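You operate a simulated robot arm through the tools that you are given. There is no shell and no other tool.

You are at the controls of a simulated robot arm. One attempt, no reset.

Task
Measure the blue lug in the calliper, seat it in the small nest and add its block.
Fine: open the jaw again; UNDER takes the WIDE block, FULL the SLIM one. Set down upright: what you pick out.

It is judged by the outcome, as a careful person would: the job done as asked, and still so three seconds after it is handed in. It fails if anything else is knocked over, pushed out of place, dropped, spilled or broken.

Robot
A 6-joint arm with a two-finger parallel gripper, fixed in place. Base frame: the origin is at the foot of the arm, x ahead of it, y to its left, z up; the work surface is at about z = 0. Units: m, rad, N and s.
With the tool pointing down near the work surface it reaches from about 0.14 to 0.58 m from the base axis. Its first joint turns from -1.152 to 1.152 rad. Payload 2.1 kg.
The tool frame sits at the grasp point between the pads (the TCP): z along the fingers, y along the line on which they close. The tips reach 0.03 m beyond it. The gripper opens to 0.094 m. The fingers are 0.028 m wide and 0.01 m thick; the gripper's body (0.05 by 0.096 m) begins 0.055 m behind the TCP.
Orientation is told as [roll, pitch, yaw] about the base's x, y, z axes, in that order, counted from this pose: with the fingers straight down and closing along the base's y, the tool's x points along the base's -x, its y along +y and its z along -z.

Tools
- The arm moves only by the tool jog_arm. Its argument "increments" is a list of rows, each a list of 7 numbers: the shift along the base's x, y, z in m, then the turn, a rotation vector about the base's x, y, z in rad, then the closure, from 0 (fully open) to 1 (shut). In form: [[dx, dy, dz, rx, ry, rz, grip], ...]. A call has 1 to 20 rows; each row shifts and turns the commanded pose from where the row before left it. Each row takes 0.2 s and may step no farther than 0.05 m and 0.15 rad from the row before; otherwise, or with a gripper value out of range, the whole call is refused. A pose out of reach is approached as far as the arm can. The call stops where the force on the tool passes 80 N (or 10 N more than at its start, if that is more) or the arm is blocked; 0.2 s more then pass. The fingers move at their own pace (about 0.072 m/s each) and stop on an object; they squeeze with about 21 N. The grip force told is the motor's: it shows also when the fingers shut on nothing. Time passes only in rows, and 0.2 s behind the last, so rows that do not move let the fingers close. It gives the time, the measured TCP pose, the force on the tool (base axes), the opening and the grip force at its end, in the units of the frame above (readings bear some noise), with the torque about the TCP (base axes, N m) and any sound that the robot's microphone picked up.
- Cameras (640 x 400 px; columns grow to the right, rows downward): "scene" is fixed at [0.0573, -0.3776, 0.5181]; the picture's right is [0.75, -0.66, 0.00], its down [-0.29, -0.33, -0.90] and it looks along [0.59, 0.67, -0.44] (base axes); focal length 348 px, centre (320, 200). "wrist" rides on the gripper at [0.076, 0.014, -0.102] in the tool frame; the picture's right is [-0.18, 0.98, 0.00], its down [-0.75, -0.14, -0.64] and it looks along [-0.63, -0.12, 0.77] (tool axes); focal length 243 px, centre (320, 200). There is no depth. A picture from a camera that has moved, and an enlarged one, comes with that camera's place and axes in the base frame and with its lens. The place of the scene camera against the robot may be out by one fixed shift of up to 0.025 m in any direction.
- snapshot(camera): a new picture of that camera. The clock stands still meanwhile.
- inspect(camera, box): a new picture of the part [left, top, right, bottom] of that camera's present view, enlarged. The clock stands still meanwhile.
- close_job(): hands the job in; it is judged then, once.

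Places have to be worked out from the pictures, the camera data and where the tool is seen. Open the gripper and draw the arm clear of the work before you hand the job in, unless the task says otherwise.

The tools are called as a command line: name --pt "numbers of a row" for each row, then --argument value for the rest, lists and objects as JSON in quotes. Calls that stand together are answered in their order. jog_arm: Moves the arm, as the interface text tells. Its arguments: {"type":"object","properties":{"increments":{"type":"array","items":{"type":"array","items":{"type":"number"}}}},"required":["increments"]} The other tools are called the same way: snapshot (camera) takes a picture; inspect (camera, box) takes an enlarged picture of a part of a camera's view; close_job () hands the job in.

At the start:

```text
time: 0.0
position: [0.3655, -0.0388, 0.2753]
ee_rot: [0.0, 0.0, -0.001]
ft_force: [-0.2, 1.2, -0.1]
ft_torque: [0.01, 0.01, 0.01]
opening: 0.0938
finger_force: 0.1
```

scene: 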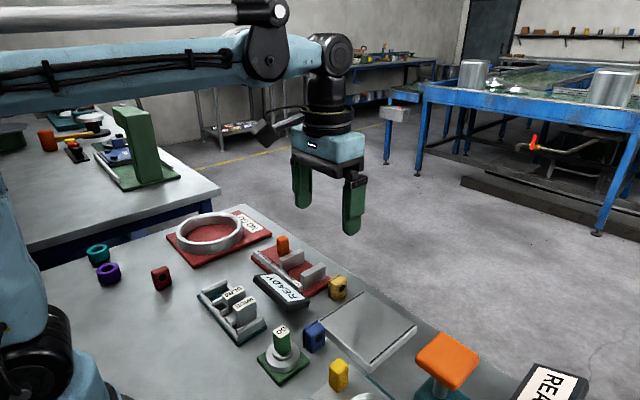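
wrist: 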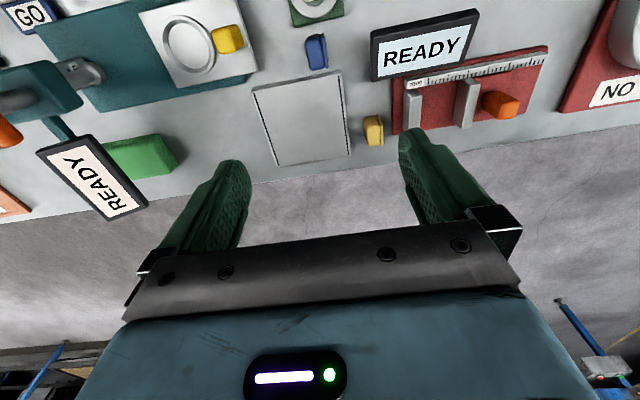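

I'll start by looking closer at the workspace from both cameras before I move anything.

inspect --camera "scene" --box '[140, 200, 360, 340]'

inspect --camera "scene" --box '[180, 260, 420, 400]'

inspect --camera "scene" --box '[340, 260, 640, 400]'

inspect --camera "wrist" --box '[240, 0, 640, 200]'

inspect --camera "wrist" --box '[0, 0, 320, 200]'

```text
2.86 times, centred on (250, 270) of scene
camera zoom: at [0.0573, -0.3776, 0.5181], right [0.75, -0.66, 0.0], down [-0.29, -0.33, -0.9], along [0.59, 0.67, -0.44], focal length 994 px, centre (520, 0)
```

zoom: 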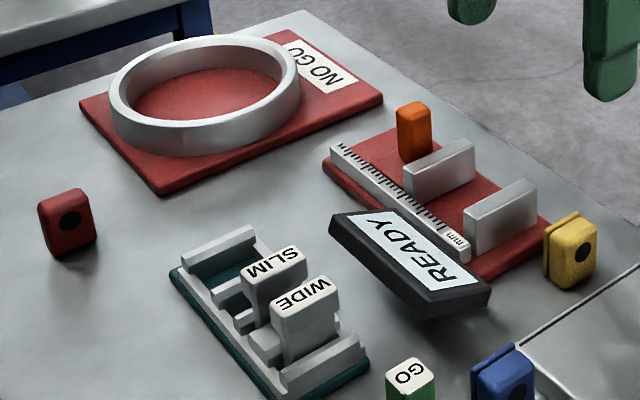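

```text
2.67 times, centred on (300, 330) of scene
camera zoom: at [0.0573, -0.3776, 0.5181], right [0.75, -0.66, 0.0], down [-0.29, -0.33, -0.9], along [0.59, 0.67, -0.44], focal length 927 px, centre (373, -147)
```

zoom: 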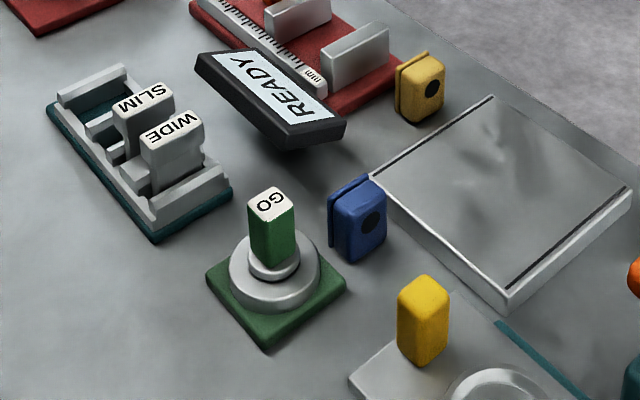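

```text
2.13 times, centred on (490, 330) of scene
camera zoom: at [0.0573, -0.3776, 0.5181], right [0.75, -0.66, 0.0], down [-0.29, -0.33, -0.9], along [0.59, 0.67, -0.44], focal length 742 px, centre (-43, -77)
```

zoom: 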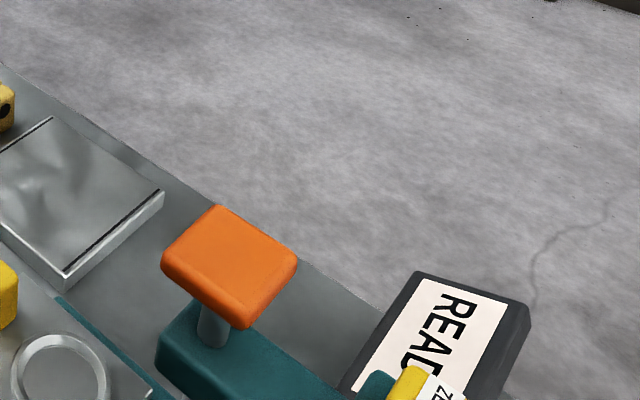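

```text
1.60 times, centred on (440, 100) of wrist
camera zoom: at [0.2885, -0.0243, 0.3782], right [0.18, 0.98, 0.0], down [0.75, -0.14, 0.64], along [0.63, -0.12, -0.77], focal length 388 px, centre (128, 360)
```

zoom: 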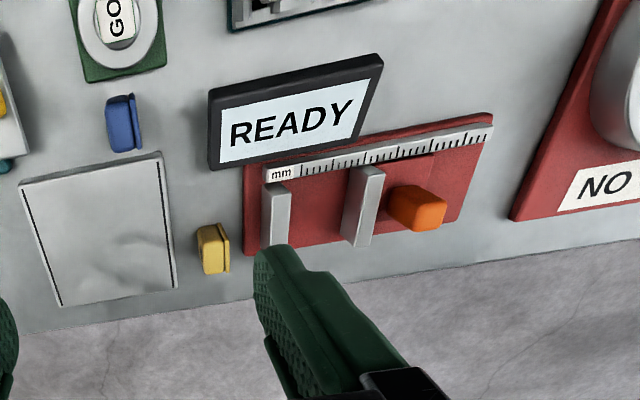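

```text
2.00 times, centred on (160, 100) of wrist
camera zoom: at [0.2885, -0.0243, 0.3782], right [0.18, 0.98, 0.0], down [0.75, -0.14, 0.64], along [0.63, -0.12, -0.77], focal length 485 px, centre (640, 400)
```

zoom: 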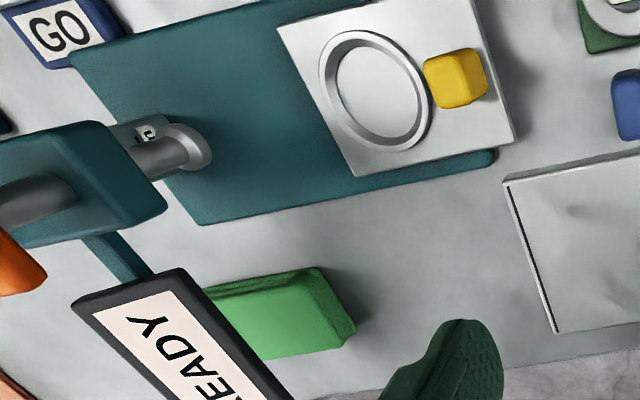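

The calliper (red base, ruler, two jaws, orange knob) is around (0.43, 0.08..0.18), the blue lug about (0.34, -0.04), and the SLIM and WIDE blocks are in a rack. I haven't found the small nest yet, so I raise the arm and draw it back for a wider view.

jog_arm --pt "-0.03 0 0.03 0 0 0 0" --pt "-0.03 0 0.03 0 0 0 0" --pt "-0.03 0.01 0.03 0 0 0 0" --pt "-0.03 0.01 0.02 0 0 0 0"

```text
time: 1.0
position: [0.2449, -0.0186, 0.3864]
ee_rot: [0.0, 0.001, 0.001]
ft_force: [0.5, 0.0, 0.0]
ft_torque: [-0.02, 0.02, 0.02]
opening: 0.0939
finger_force: 0.0
```

The arm has reached its raised pose without trouble. I take pictures from both cameras to find the nest.

snapshot --camera "wrist"

snapshot --camera "scene"

```text
taken
camera wrist: at [0.168, -0.0038, 0.4885], right [0.18, 0.98, 0.0], down [0.75, -0.14, 0.64], along [0.63, -0.12, -0.77], focal length 243 px, centre (320, 200)
```

wrist: 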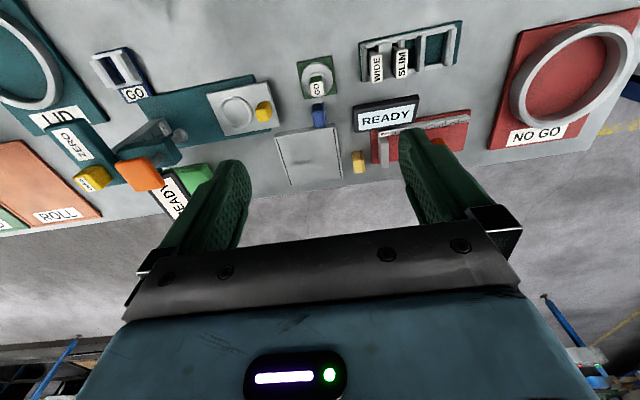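

```text
taken
```

scene: 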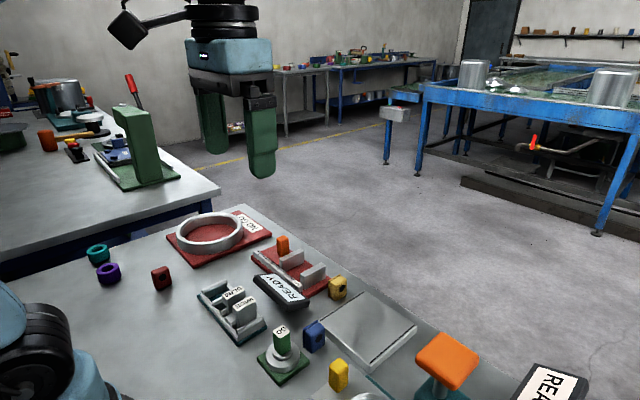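

Several fixtures now show: a blue slotted piece marked "GO" at left, "LID", "ZERO", "ROLL" and the WIDE/SLIM rack. I enlarge the candidates.

inspect --camera "wrist" --box '[60, 20, 220, 120]'

inspect --camera "wrist" --box '[340, 0, 500, 100]'

inspect --camera "wrist" --box '[260, 40, 420, 190]'

inspect --camera "wrist" --box '[0, 100, 240, 250]'

inspect --camera "scene" --box '[180, 260, 280, 350]'

inspect --camera "scene" --box '[60, 220, 200, 310]'

```text
4.00 times, centred on (140, 70) of wrist
camera zoom: at [0.168, -0.0038, 0.4885], right [0.18, 0.98, 0.0], down [0.75, -0.14, 0.64], along [0.63, -0.12, -0.77], focal length 970 px, centre (1040, 720)
```

zoom: 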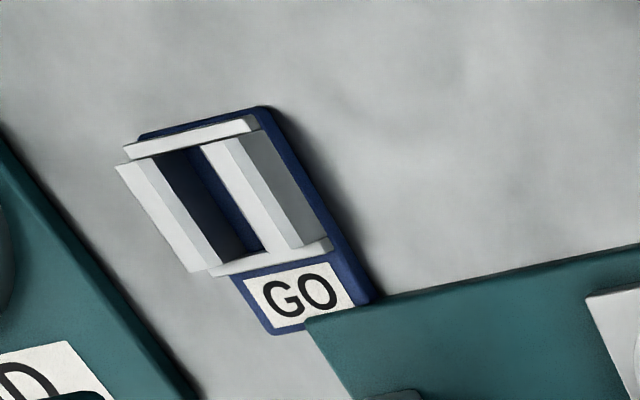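

```text
4.00 times, centred on (420, 50) of wrist
camera zoom: at [0.168, -0.0038, 0.4885], right [0.18, 0.98, 0.0], down [0.75, -0.14, 0.64], along [0.63, -0.12, -0.77], focal length 970 px, centre (-80, 800)
```

zoom: 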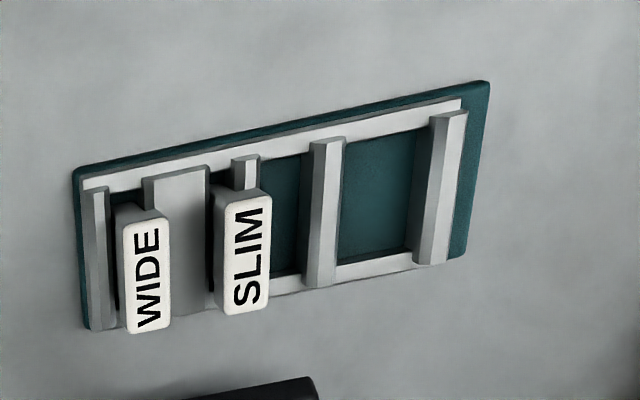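

```text
2.67 times, centred on (340, 115) of wrist
camera zoom: at [0.168, -0.0038, 0.4885], right [0.18, 0.98, 0.0], down [0.75, -0.14, 0.64], along [0.63, -0.12, -0.77], focal length 647 px, centre (267, 427)
```

zoom: 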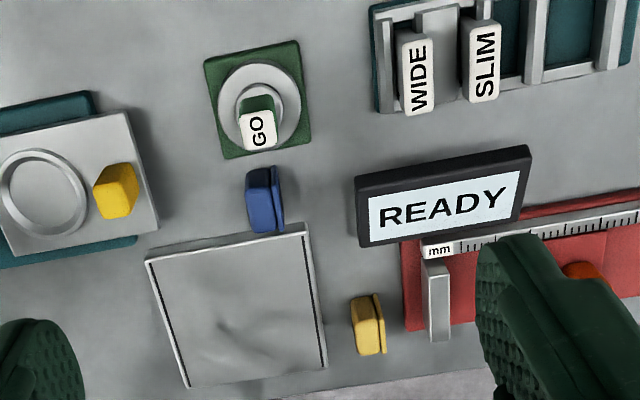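

```text
2.67 times, centred on (120, 175) of wrist
camera zoom: at [0.168, -0.0038, 0.4885], right [0.18, 0.98, 0.0], down [0.75, -0.14, 0.64], along [0.63, -0.12, -0.77], focal length 647 px, centre (853, 267)
```

zoom: 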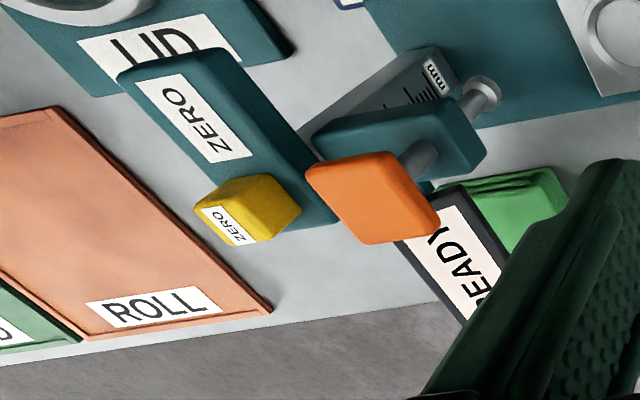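

```text
4.44 times, centred on (230, 305) of scene
camera zoom: at [0.0573, -0.3776, 0.5181], right [0.75, -0.66, 0.0], down [-0.29, -0.33, -0.9], along [0.59, 0.67, -0.44], focal length 1546 px, centre (720, -267)
```

zoom: 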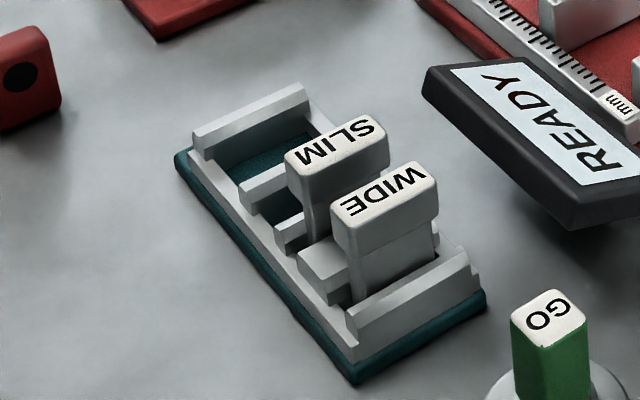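

```text
4.44 times, centred on (130, 265) of scene
camera zoom: at [0.0573, -0.3776, 0.5181], right [0.75, -0.66, 0.0], down [-0.29, -0.33, -0.9], along [0.59, 0.67, -0.44], focal length 1546 px, centre (1164, -89)
```

zoom: 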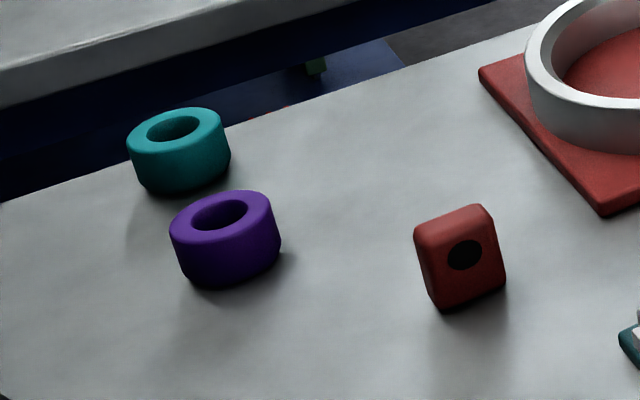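

The teal rack appears to span x 0.24–0.30, y 0.05–0.21, with pockets next to the WIDE and SLIM blocks. I lower the wrist camera over it to see the pockets properly.

jog_arm --pt "0.0 0.026 -0.036 0 0 0 0" --pt "0.0 0.026 -0.036 0 0 0 0" --pt "0.0 0.026 -0.036 0 0 0 0" --pt "0.0 0.026 -0.036 0 0 0 0" --pt "0.0 0.026 -0.036 0 0 0 0"

snapshot --camera "wrist"

inspect --camera "wrist" --box '[220, 0, 460, 150]'

```text
time: 2.2
position: [0.2455, 0.1122, 0.2055]
ee_rot: [-0.001, 0.0, 0.0]
ft_force: [0.1, 0.2, -0.1]
ft_torque: [-0.02, -0.01, -0.01]
opening: 0.0939
finger_force: 0.0
```

```text
taken
camera wrist: at [0.1685, 0.1269, 0.3074], right [0.18, 0.98, 0.0], down [0.75, -0.14, 0.64], along [0.63, -0.12, -0.77], focal length 243 px, centre (320, 200)
```

wrist: 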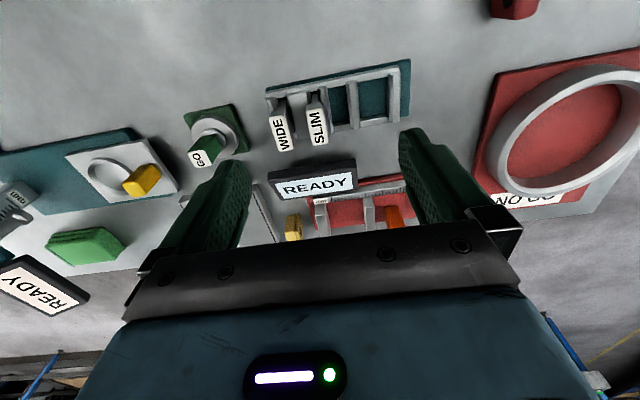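

```text
2.67 times, centred on (340, 75) of wrist
camera zoom: at [0.1685, 0.1269, 0.3074], right [0.18, 0.98, 0.0], down [0.75, -0.14, 0.64], along [0.63, -0.12, -0.77], focal length 647 px, centre (267, 533)
```

zoom: 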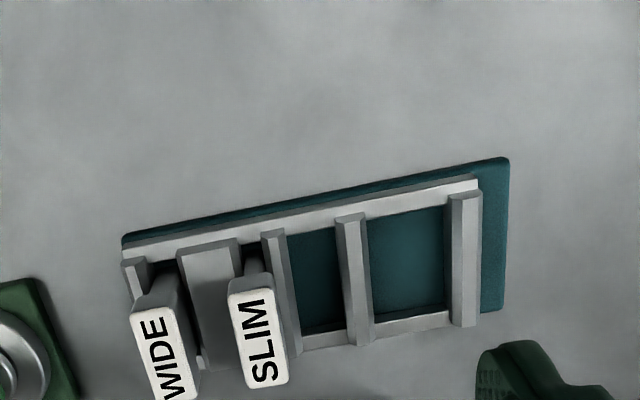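

The small nest is clear now: it's the narrow empty pocket just right (+y) of SLIM, and the larger pocket lies beyond it. I zoom in on the blue lug, rack and calliper for shape and dimensions.

inspect --camera "scene" --box '[290, 310, 340, 360]'

inspect --camera "scene" --box '[245, 230, 345, 305]'

inspect --camera "wrist" --box '[260, 50, 420, 150]'

inspect --camera "wrist" --box '[250, 145, 420, 245]'

```text
8.00 times, centred on (315, 335) of scene
camera zoom: at [0.0573, -0.3776, 0.5181], right [0.75, -0.66, 0.0], down [-0.29, -0.33, -0.9], along [0.59, 0.67, -0.44], focal length 2782 px, centre (360, -880)
```

zoom: 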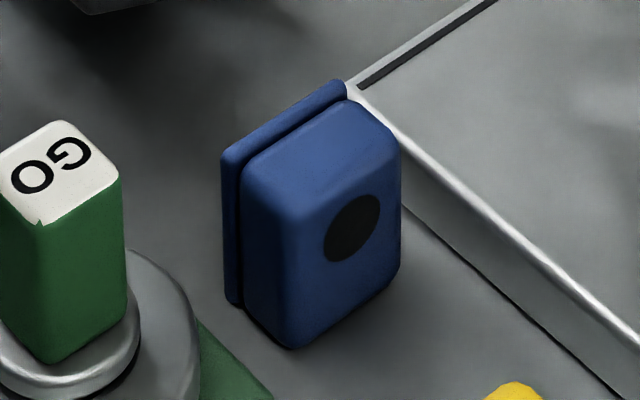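

```text
5.33 times, centred on (295, 268) of scene
camera zoom: at [0.0573, -0.3776, 0.5181], right [0.75, -0.66, 0.0], down [-0.29, -0.33, -0.9], along [0.59, 0.67, -0.44], focal length 1855 px, centre (453, -160)
```

zoom: 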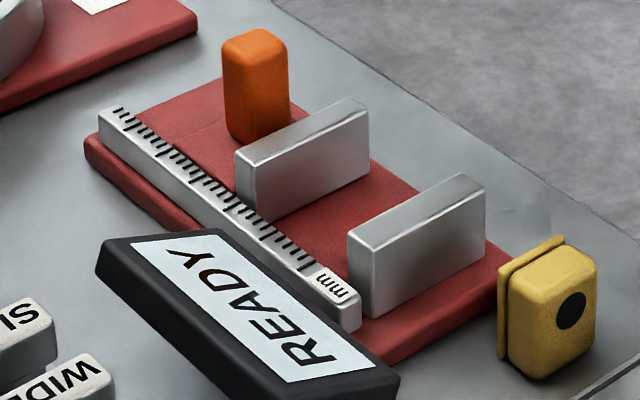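

```text
4.00 times, centred on (340, 100) of wrist
camera zoom: at [0.1685, 0.1269, 0.3074], right [0.18, 0.98, 0.0], down [0.75, -0.14, 0.64], along [0.63, -0.12, -0.77], focal length 970 px, centre (240, 600)
```

zoom: 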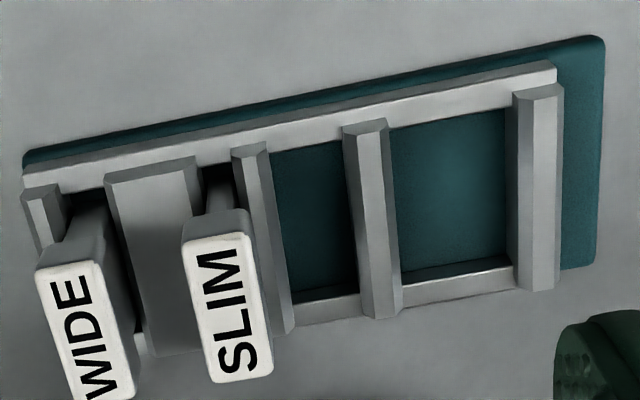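

```text
3.76 times, centred on (335, 195) of wrist
camera zoom: at [0.1685, 0.1269, 0.3074], right [0.18, 0.98, 0.0], down [0.75, -0.14, 0.64], along [0.63, -0.12, -0.77], focal length 913 px, centre (264, 219)
```

zoom: 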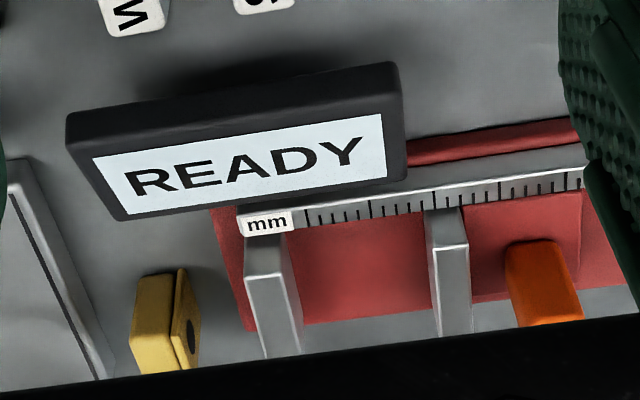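

The nest floor measures roughly 21 mm wide (y 0.120–0.141) and 45 mm long (x 0.25–0.295). Next I bring the camera over the blue lug, staying well above everything, to get its size and place.

jog_arm --pt "0.01 -0.035 -0.005 0 0 0 0" --pt "0.015 -0.037 -0.015 0 0 0 0" --pt "0.015 -0.037 -0.015 0 0 0 0" --pt "0.015 -0.037 -0.02 0 0 0 0"

snapshot --camera "wrist"

inspect --camera "wrist" --box '[220, 50, 420, 175]'

```text
time: 3.2
position: [0.3005, -0.0349, 0.1494]
ee_rot: [0.0, -0.002, 0.0]
ft_force: [-0.4, 0.1, -0.5]
ft_torque: [0.0, -0.03, -0.02]
opening: 0.094
finger_force: 0.1
```

```text
taken
camera wrist: at [0.2237, -0.0203, 0.2512], right [0.18, 0.98, 0.0], down [0.75, -0.14, 0.64], along [0.63, -0.12, -0.77], focal length 243 px, centre (320, 200)
```

wrist: 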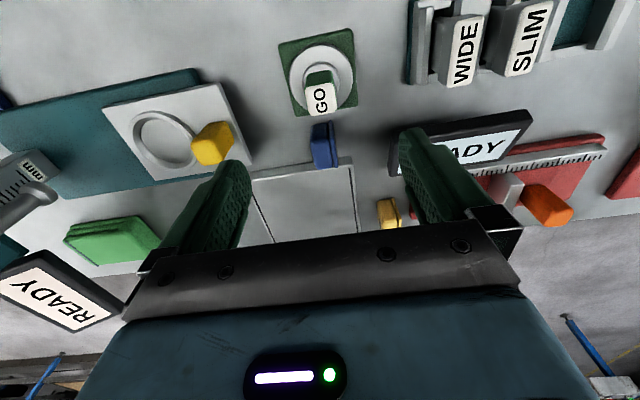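

```text
3.20 times, centred on (320, 112) of wrist
camera zoom: at [0.2237, -0.0203, 0.2512], right [0.18, 0.98, 0.0], down [0.75, -0.14, 0.64], along [0.63, -0.12, -0.77], focal length 776 px, centre (320, 480)
```

zoom: 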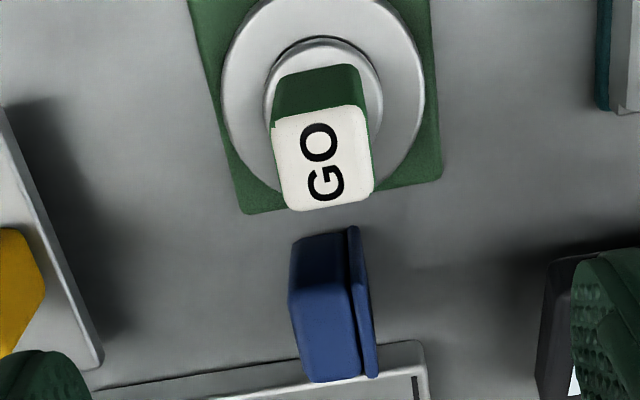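

The blue lug sits near (0.34, -0.035), roughly 20 mm thick along y and about 45 mm tall. To get reliable dimensions I tilt the wrist so the camera looks straight down.

jog_arm --pt "0.0 0.0 0.03 0 0.15 0 0" --pt "0.01 0.02 0.03 0 0.15 0 0" --pt "0.01 0.02 0.01 0 0.15 0 0" --pt "0.01 0.02 0.0 0 0.15 0 0" --pt "0 0 0 0 0 0 0"

snapshot --camera "wrist"

snapshot --camera "scene"

```text
time: 4.4
position: [0.3271, 0.0235, 0.2209]
ee_rot: [0.003, 0.441, 0.001]
ft_force: [0.2, 0.9, -0.1]
ft_torque: [0.0, 0.0, 0.02]
opening: 0.0942
finger_force: 0.0
out of reach, approached as far as the arm can: row 4
```

```text
taken
camera wrist: at [0.3018, 0.0367, 0.3458], right [0.17, 0.98, -0.07], down [0.96, -0.14, 0.26], along [0.24, -0.12, -0.96], focal length 243 px, centre (320, 200)
```

wrist: 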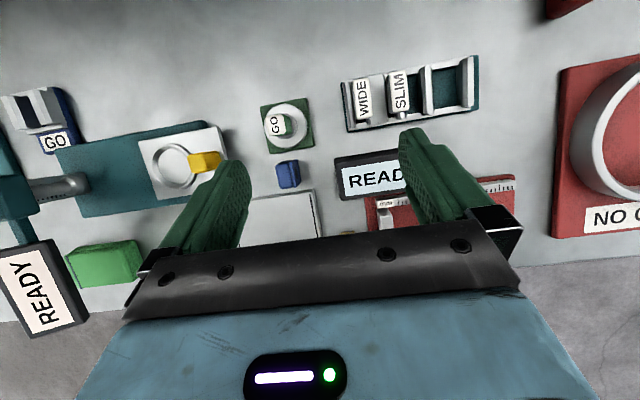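

```text
taken
```

scene: 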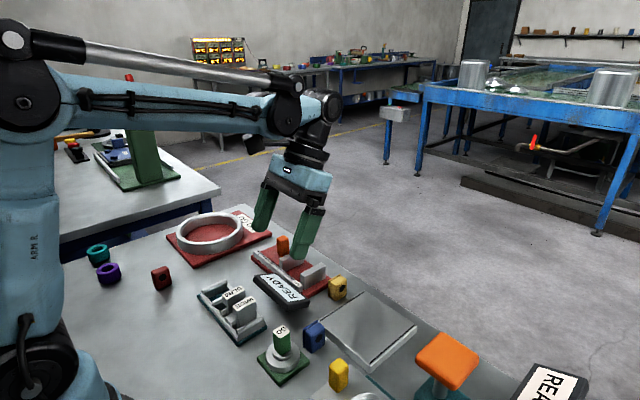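

The tilt reached 0.44 rad, which gives a nearly vertical view. I enlarge the lug, the rack and the blocks.

inspect --camera "wrist" --box '[250, 130, 330, 200]'

inspect --camera "wrist" --box '[335, 45, 485, 138]'

inspect --camera "wrist" --box '[330, 140, 530, 250]'

inspect --camera "wrist" --box '[0, 80, 90, 160]'

```text
5.71 times, centred on (290, 165) of wrist
camera zoom: at [0.3018, 0.0367, 0.3458], right [0.17, 0.98, -0.07], down [0.96, -0.14, 0.26], along [0.24, -0.12, -0.96], focal length 1386 px, centre (491, 400)
```

zoom: 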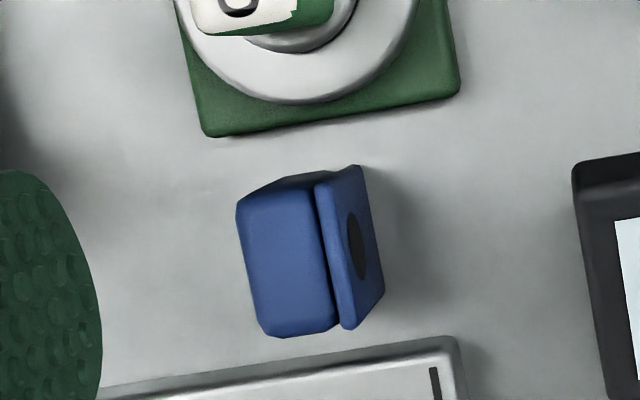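

```text
4.27 times, centred on (410, 92) of wrist
camera zoom: at [0.3018, 0.0367, 0.3458], right [0.17, 0.98, -0.07], down [0.96, -0.14, 0.26], along [0.24, -0.12, -0.96], focal length 1035 px, centre (-64, 663)
```

zoom: 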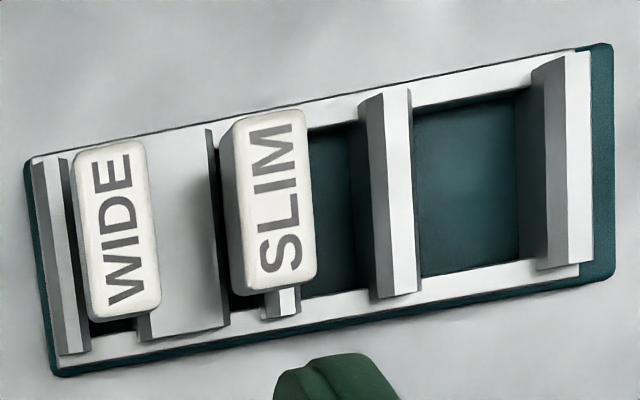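

```text
3.20 times, centred on (430, 195) of wrist
camera zoom: at [0.3018, 0.0367, 0.3458], right [0.17, 0.98, -0.07], down [0.96, -0.14, 0.26], along [0.24, -0.12, -0.96], focal length 776 px, centre (-32, 216)
```

zoom: 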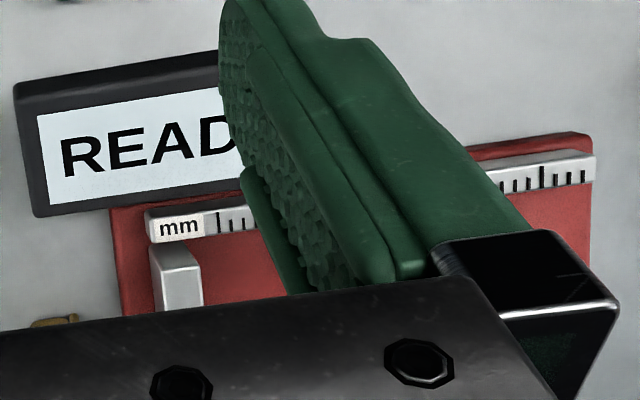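

```text
5.00 times, centred on (45, 120) of wrist
camera zoom: at [0.3018, 0.0367, 0.3458], right [0.17, 0.98, -0.07], down [0.96, -0.14, 0.26], along [0.24, -0.12, -0.96], focal length 1213 px, centre (1695, 600)
```

zoom: 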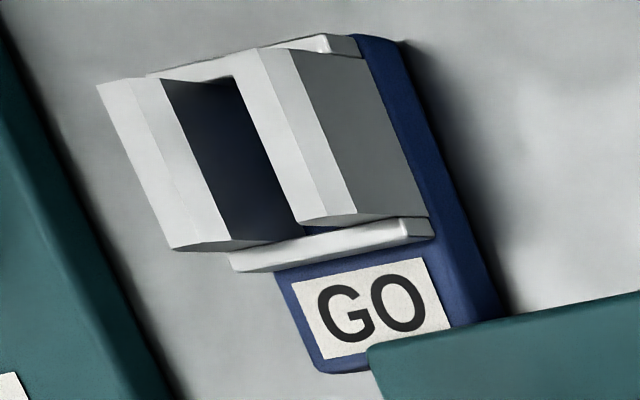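

I make the pockets about 24 mm and 40 mm wide, and the lug about 21 mm thick. The pocket choice depends on those numbers, so I move in closer over the rack, tips still above the block tops at z≈0.07.

jog_arm --pt "-0.01 0.03 -0.01 0 -0.15 0 0" --pt "-0.01 0.03 -0.02 0 0 0 0" --pt "-0.01 0.03 -0.03 0 0 0 0" --pt "-0.01 0.0 -0.03 0 0 0 0" --pt "0 0 0 0 0 0 0"

snapshot --camera "wrist"

```text
time: 5.6
position: [0.2863, 0.1121, 0.1306]
ee_rot: [0.006, 0.289, 0.0]
ft_force: [-0.1, -0.1, 0.2]
ft_torque: [-0.02, 0.03, 0.0]
opening: 0.094
finger_force: 0.0
```

```text
taken
camera wrist: at [0.2424, 0.1254, 0.2506], right [0.18, 0.98, -0.05], down [0.91, -0.14, 0.4], along [0.39, -0.11, -0.92], focal length 243 px, centre (320, 200)
```

wrist: 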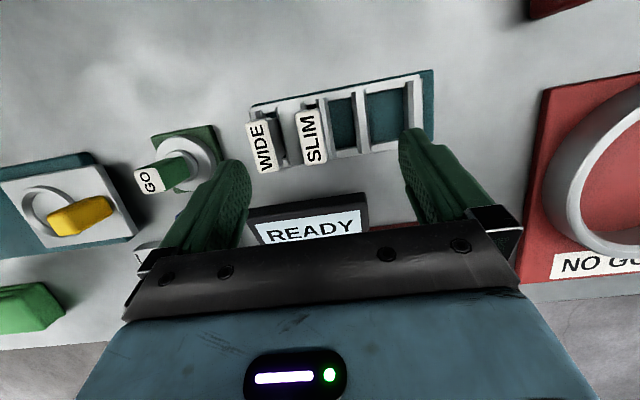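

Now the camera sits right above the rack. I enlarge the pockets.

inspect --camera "wrist" --box '[240, 65, 440, 190]'

inspect --camera "wrist" --box '[300, 70, 420, 165]'

```text
3.20 times, centred on (340, 128) of wrist
camera zoom: at [0.2424, 0.1254, 0.2506], right [0.18, 0.98, -0.05], down [0.91, -0.14, 0.4], along [0.39, -0.11, -0.92], focal length 776 px, centre (256, 432)
```

zoom: 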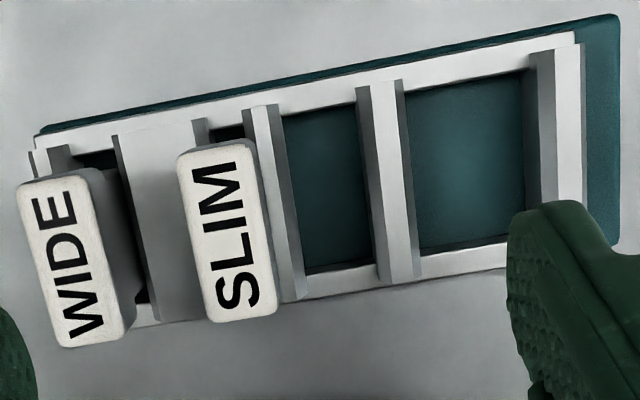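

```text
4.21 times, centred on (360, 118) of wrist
camera zoom: at [0.2424, 0.1254, 0.2506], right [0.18, 0.98, -0.05], down [0.91, -0.14, 0.4], along [0.39, -0.11, -0.92], focal length 1022 px, centre (152, 547)
```

zoom: 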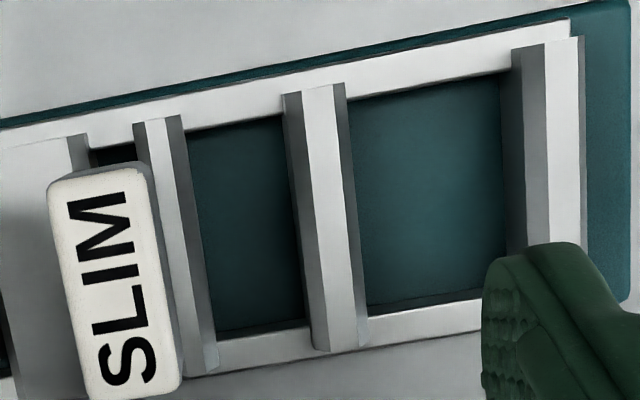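

Small pocket: about 22 mm at the floor (27 mm at the lead-in) by 44 mm long. Large pocket: about 36 mm. I need the shape of the blocks below their heads, so I zoom the scene camera on them.

inspect --camera "scene" --box '[190, 270, 270, 345]'

inspect --camera "scene" --box '[215, 280, 265, 330]'

inspect --camera "scene" --box '[140, 260, 180, 295]'

inspect --camera "scene" --box '[320, 265, 360, 305]'

```text
5.33 times, centred on (230, 308) of scene
camera zoom: at [0.0573, -0.3776, 0.5181], right [0.75, -0.66, 0.0], down [-0.29, -0.33, -0.9], along [0.59, 0.67, -0.44], focal length 1855 px, centre (800, -373)
```

zoom: 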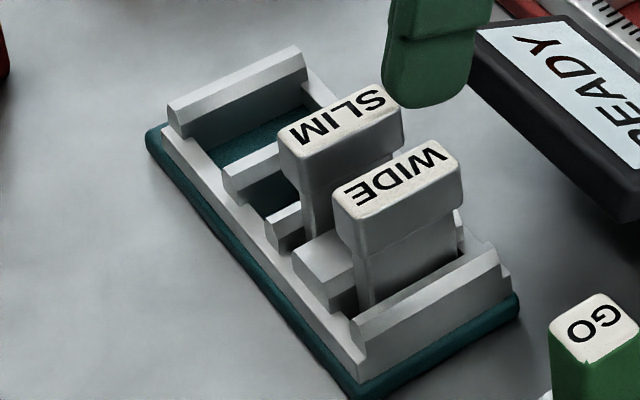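

```text
8.00 times, centred on (240, 305) of scene
camera zoom: at [0.0573, -0.3776, 0.5181], right [0.75, -0.66, 0.0], down [-0.29, -0.33, -0.9], along [0.59, 0.67, -0.44], focal length 2782 px, centre (960, -640)
```

zoom: 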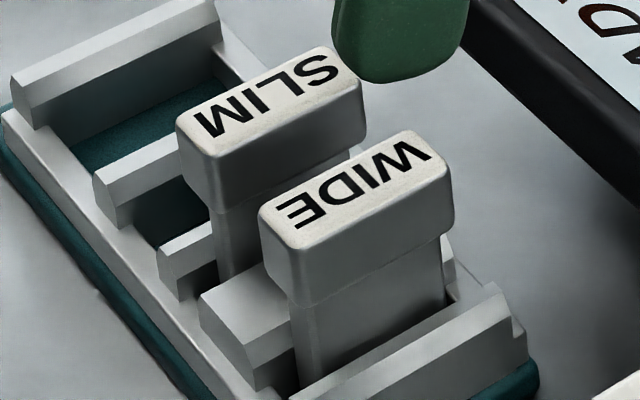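

```text
11.43 times, centred on (160, 278) of scene
camera zoom: at [0.0573, -0.3776, 0.5181], right [0.75, -0.66, 0.0], down [-0.29, -0.33, -0.9], along [0.59, 0.67, -0.44], focal length 3975 px, centre (2149, -686)
```

zoom: 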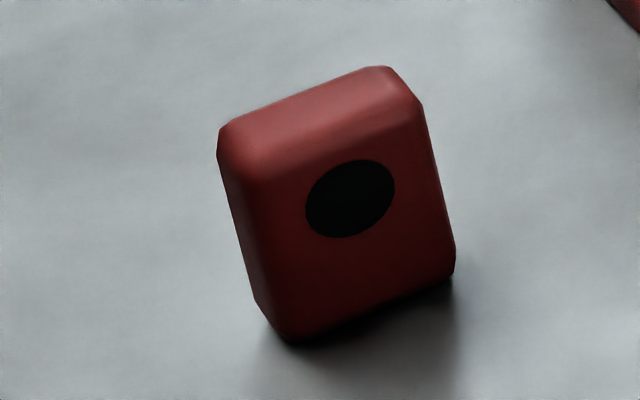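

```text
10.00 times, centred on (340, 285) of scene
camera zoom: at [0.0573, -0.3776, 0.5181], right [0.75, -0.66, 0.0], down [-0.29, -0.33, -0.9], along [0.59, 0.67, -0.44], focal length 3478 px, centre (120, -650)
```

zoom: 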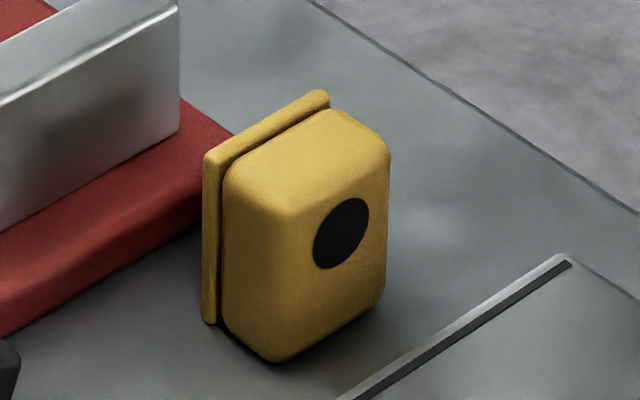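

By eye the lug is about 21 mm, so I'll also use the gripper as a gauge. I level the tool and move above the lug at about (0.3395, -0.0395) with the fingers partly closed.

jog_arm --pt "0.01 -0.03 0.01 0 -0.145 0 0.0" --pt "0.01 -0.03 0.01 0 -0.144 0 0.2" --pt "0.01 -0.03 0.0 0 0 0 0.4" --pt "0.012 -0.031 0.0 0 0 0 0.4" --pt "0.0112 -0.0306 0.0 0 0 0 0.4" --pt "0 0 0 0 0 0 0.4"

snapshot --camera "wrist"

inspect --camera "wrist" --box '[240, 60, 400, 160]'

```text
time: 7.0
position: [0.339, -0.0389, 0.151]
ee_rot: [0.006, 0.002, 0.001]
ft_force: [-0.1, -0.3, -0.3]
ft_torque: [-0.02, -0.02, 0.04]
opening: 0.0565
finger_force: 0.1
```

```text
taken
camera wrist: at [0.2623, -0.0252, 0.2532], right [0.18, 0.98, 0.0], down [0.75, -0.14, 0.64], along [0.63, -0.11, -0.77], focal length 243 px, centre (320, 200)
```

wrist: 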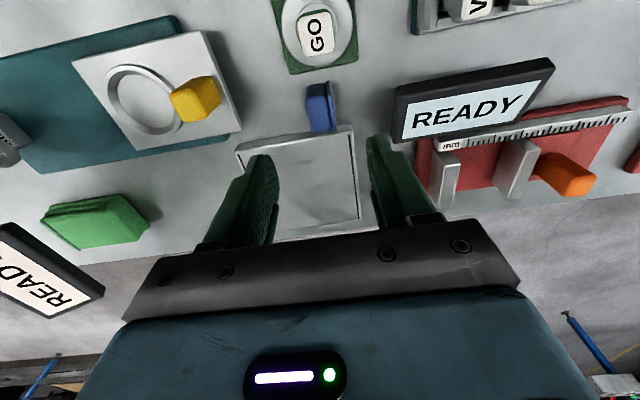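

```text
4.00 times, centred on (320, 110) of wrist
camera zoom: at [0.2623, -0.0252, 0.2532], right [0.18, 0.98, 0.0], down [0.75, -0.14, 0.64], along [0.63, -0.11, -0.77], focal length 970 px, centre (320, 560)
```

zoom: 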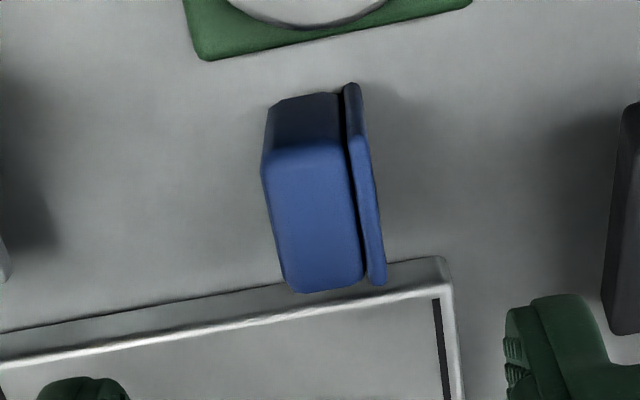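

The lug stands clear on both y sides, with the slab edge at about x 0.37. I lower the open fingers around it (opening 56 mm, tips to about 8 mm above the table), then close gently.

jog_arm --pt "0.0005 0 -0.04 -0.006 0 0 0.4" --pt "0 0 -0.04 0 0 0 0.4" --pt "0 0 -0.032 0 0 0 0.4" --pt "0 0 0 0 0 0 0.4"

snapshot --camera "wrist"

inspect --camera "scene" --box '[260, 280, 380, 370]'

```text
time: 8.0
position: [0.3404, -0.0382, 0.0389]
ee_rot: [0.0, 0.001, 0.001]
ft_force: [0.2, 0.8, -0.3]
ft_torque: [0.02, 0.0, 0.0]
opening: 0.0564
finger_force: 0.0
```

```text
taken
camera wrist: at [0.2629, -0.024, 0.1411], right [0.18, 0.98, 0.0], down [0.75, -0.14, 0.64], along [0.63, -0.12, -0.77], focal length 243 px, centre (320, 200)
```

wrist: 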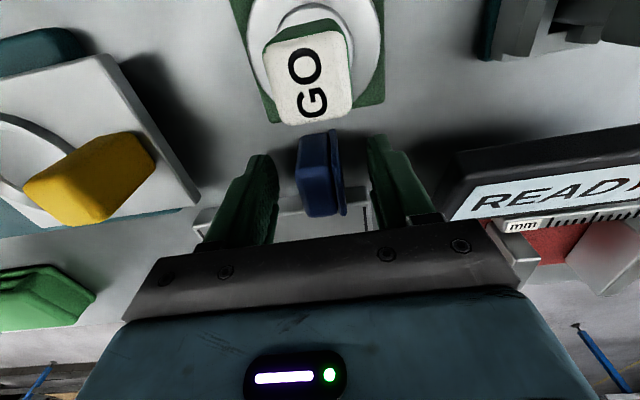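

```text
4.44 times, centred on (320, 325) of scene
camera zoom: at [0.0573, -0.3776, 0.5181], right [0.75, -0.66, 0.0], down [-0.29, -0.33, -0.9], along [0.59, 0.67, -0.44], focal length 1546 px, centre (320, -356)
```

zoom: 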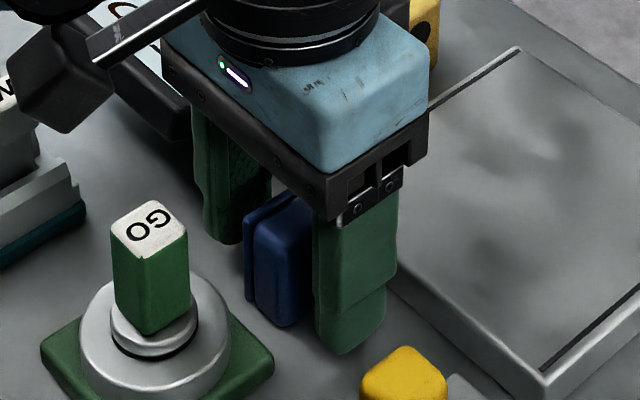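

The lug stands between the pads with nothing touching. I close the fingers to measure its thickness.

jog_arm --pt "0 0 0 0 0 0 0.6" --pt "0 0 0 0 0 0 0.72" --pt "0 0 0 0 0 0 0.8" --pt "0 0 0 0 0 0 0.9" --pt "0 0 0 0 0 0 0.9"

```text
time: 9.2
position: [0.3392, -0.0375, 0.0388]
ee_rot: [-0.001, 0.001, 0.001]
ft_force: [0.0, 1.0, -0.2]
ft_torque: [0.01, 0.0, -0.01]
opening: 0.0279
finger_force: 21.3
```

The fingers stopped at 27.9 mm with 21 N, which is thicker than I judged by eye. I check with pictures how the pads meet the lug.

snapshot --camera "wrist"

inspect --camera "wrist" --box '[250, 110, 410, 230]'

inspect --camera "scene" --box '[280, 290, 370, 360]'

```text
taken
camera wrist: at [0.263, -0.024, 0.1415], right [0.18, 0.98, 0.0], down [0.75, -0.14, 0.64], along [0.63, -0.12, -0.77], focal length 243 px, centre (320, 200)
```

wrist: 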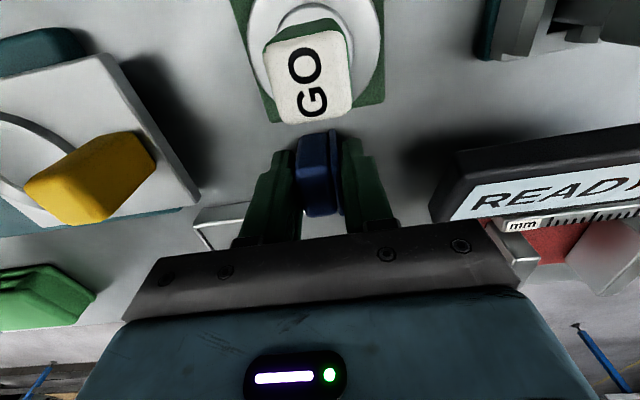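

```text
3.33 times, centred on (330, 170) of wrist
camera zoom: at [0.263, -0.024, 0.1415], right [0.18, 0.98, 0.0], down [0.75, -0.14, 0.64], along [0.63, -0.12, -0.77], focal length 809 px, centre (287, 300)
```

zoom: 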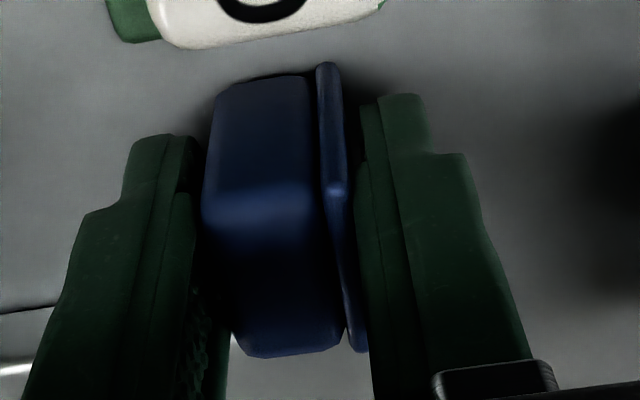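

```text
5.71 times, centred on (325, 325) of scene
camera zoom: at [0.0573, -0.3776, 0.5181], right [0.75, -0.66, 0.0], down [-0.29, -0.33, -0.9], along [0.59, 0.67, -0.44], focal length 1987 px, centre (291, -514)
```

zoom: 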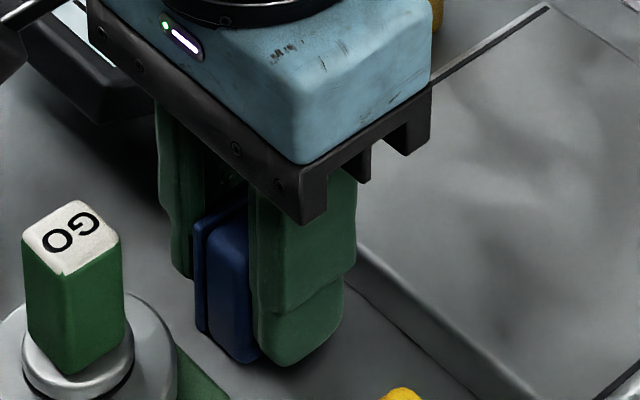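

By eye there's still a small gap at each pad, though the motor reports a squeeze at 27.9 mm. I lift a little to see whether the lug is really held.

jog_arm --pt "0 0 0.01 0 0 0 0.9" --pt "0 0 0.02 0 0 0 0.9" --pt "0 0 0.02 0 0 0 0.9" --pt "0 0 0 0 0 0 0.9"

snapshot --camera "wrist"

inspect --camera "wrist" --box '[250, 110, 410, 230]'

inspect --camera "scene" --box '[280, 270, 380, 350]'

```text
time: 10.2
position: [0.3412, -0.0386, 0.0885]
ee_rot: [-0.003, 0.001, 0.001]
ft_force: [0.9, 0.1, -1.8]
ft_torque: [-0.01, 0.0, -0.03]
opening: 0.0277
finger_force: 20.6
```

```text
taken
camera wrist: at [0.2636, -0.0246, 0.1918], right [0.18, 0.98, 0.0], down [0.75, -0.14, 0.64], along [0.63, -0.12, -0.77], focal length 243 px, centre (320, 200)
```

wrist: 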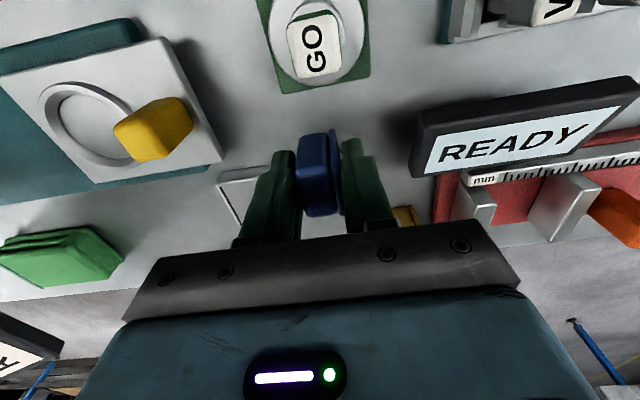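

```text
3.33 times, centred on (330, 170) of wrist
camera zoom: at [0.2636, -0.0246, 0.1918], right [0.18, 0.98, 0.0], down [0.75, -0.14, 0.64], along [0.63, -0.12, -0.77], focal length 809 px, centre (287, 300)
```

zoom: 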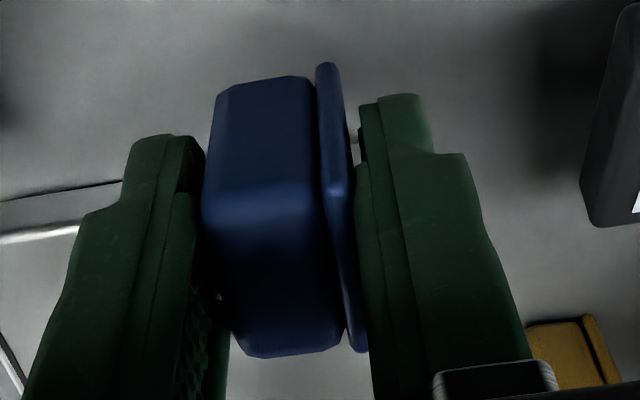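

```text
5.00 times, centred on (330, 310) of scene
camera zoom: at [0.0573, -0.3776, 0.5181], right [0.75, -0.66, 0.0], down [-0.29, -0.33, -0.9], along [0.59, 0.67, -0.44], focal length 1739 px, centre (270, -350)
```

zoom: 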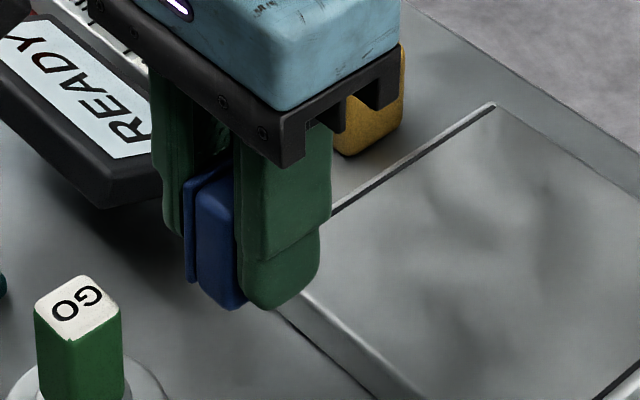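

The lug lifts cleanly (about 1.8 N), so the grip is good, and I'll check the reading's offset later by closing on nothing. Next I raise it high and go near the calliper to look at its jaws.

jog_arm --pt "0 0 0.04 0 0 0 0.9" --pt "0 0.02 0.04 0 0 0 0.9" --pt "0 0.04 0.02 0 0 0 0.9" --pt "0 0.04 0.01 0 0 0 0.9" --pt "0 0.04 0 0 0 0 0.9" --pt "0 0 0 0 0 0 0.9"

snapshot --camera "wrist"

inspect --camera "wrist" --box '[290, 80, 530, 230]'

```text
time: 11.6
position: [0.3397, 0.102, 0.1991]
ee_rot: [-0.002, 0.0, -0.001]
ft_force: [0.2, -0.4, -1.8]
ft_torque: [0.01, 0.0, 0.0]
opening: 0.0279
finger_force: 21.2
```

```text
taken
camera wrist: at [0.264, 0.1158, 0.3016], right [0.18, 0.98, 0.0], down [0.75, -0.14, 0.64], along [0.63, -0.12, -0.77], focal length 243 px, centre (320, 200)
```

wrist: 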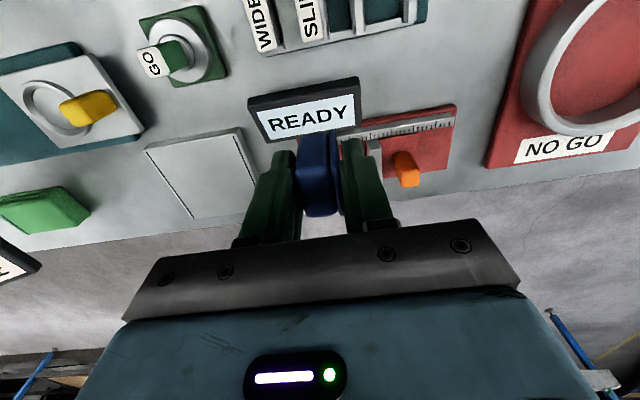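

```text
2.67 times, centred on (410, 155) of wrist
camera zoom: at [0.264, 0.1158, 0.3016], right [0.18, 0.98, 0.0], down [0.75, -0.14, 0.64], along [0.63, -0.12, -0.77], focal length 647 px, centre (80, 320)
```

zoom: 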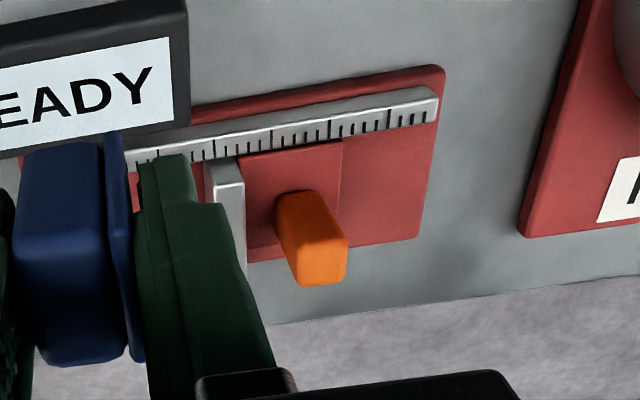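

The orange knob and the moving jaw share one red slide plate. The lug hides part of the calliper from here, so I take two offset views to place the jaws by triangulation.

jog_arm --pt "0.03 -0.03 0.01 0 0 0 0.9" --pt "0.03 -0.03 0 0 0 0 0.9" --pt "0 0 0 0 0 0 0.9"

inspect --camera "wrist" --box '[320, 50, 520, 175]'

snapshot --camera "scene"

```text
time: 12.4
position: [0.4001, 0.0399, 0.209]
ee_rot: [-0.002, 0.003, 0.0]
ft_force: [0.2, 1.4, -0.7]
ft_torque: [-0.03, -0.02, 0.02]
opening: 0.028
finger_force: 20.7
```

```text
3.20 times, centred on (420, 112) of wrist
camera zoom: at [0.3238, 0.0543, 0.3119], right [0.18, 0.98, 0.0], down [0.75, -0.14, 0.64], along [0.63, -0.12, -0.77], focal length 776 px, centre (0, 480)
```

zoom: 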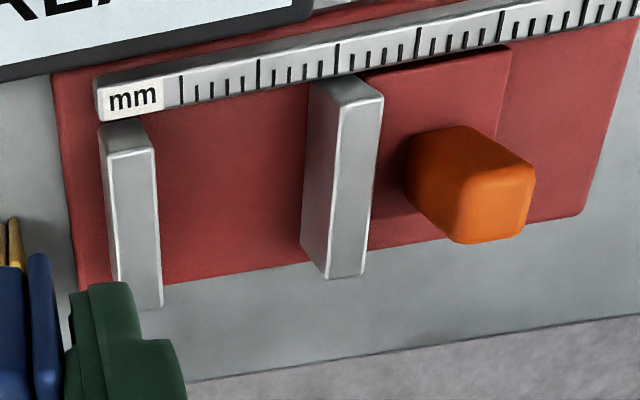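

```text
taken
```

scene: 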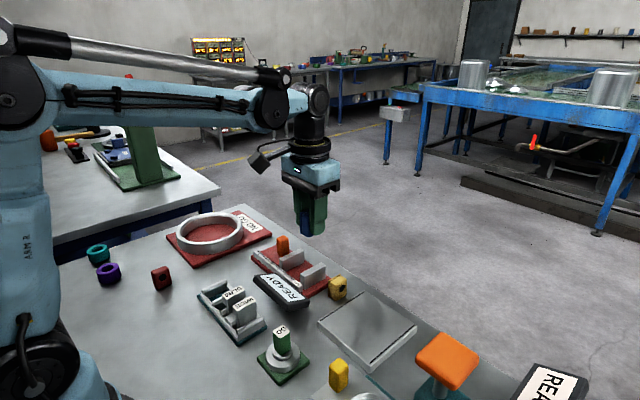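

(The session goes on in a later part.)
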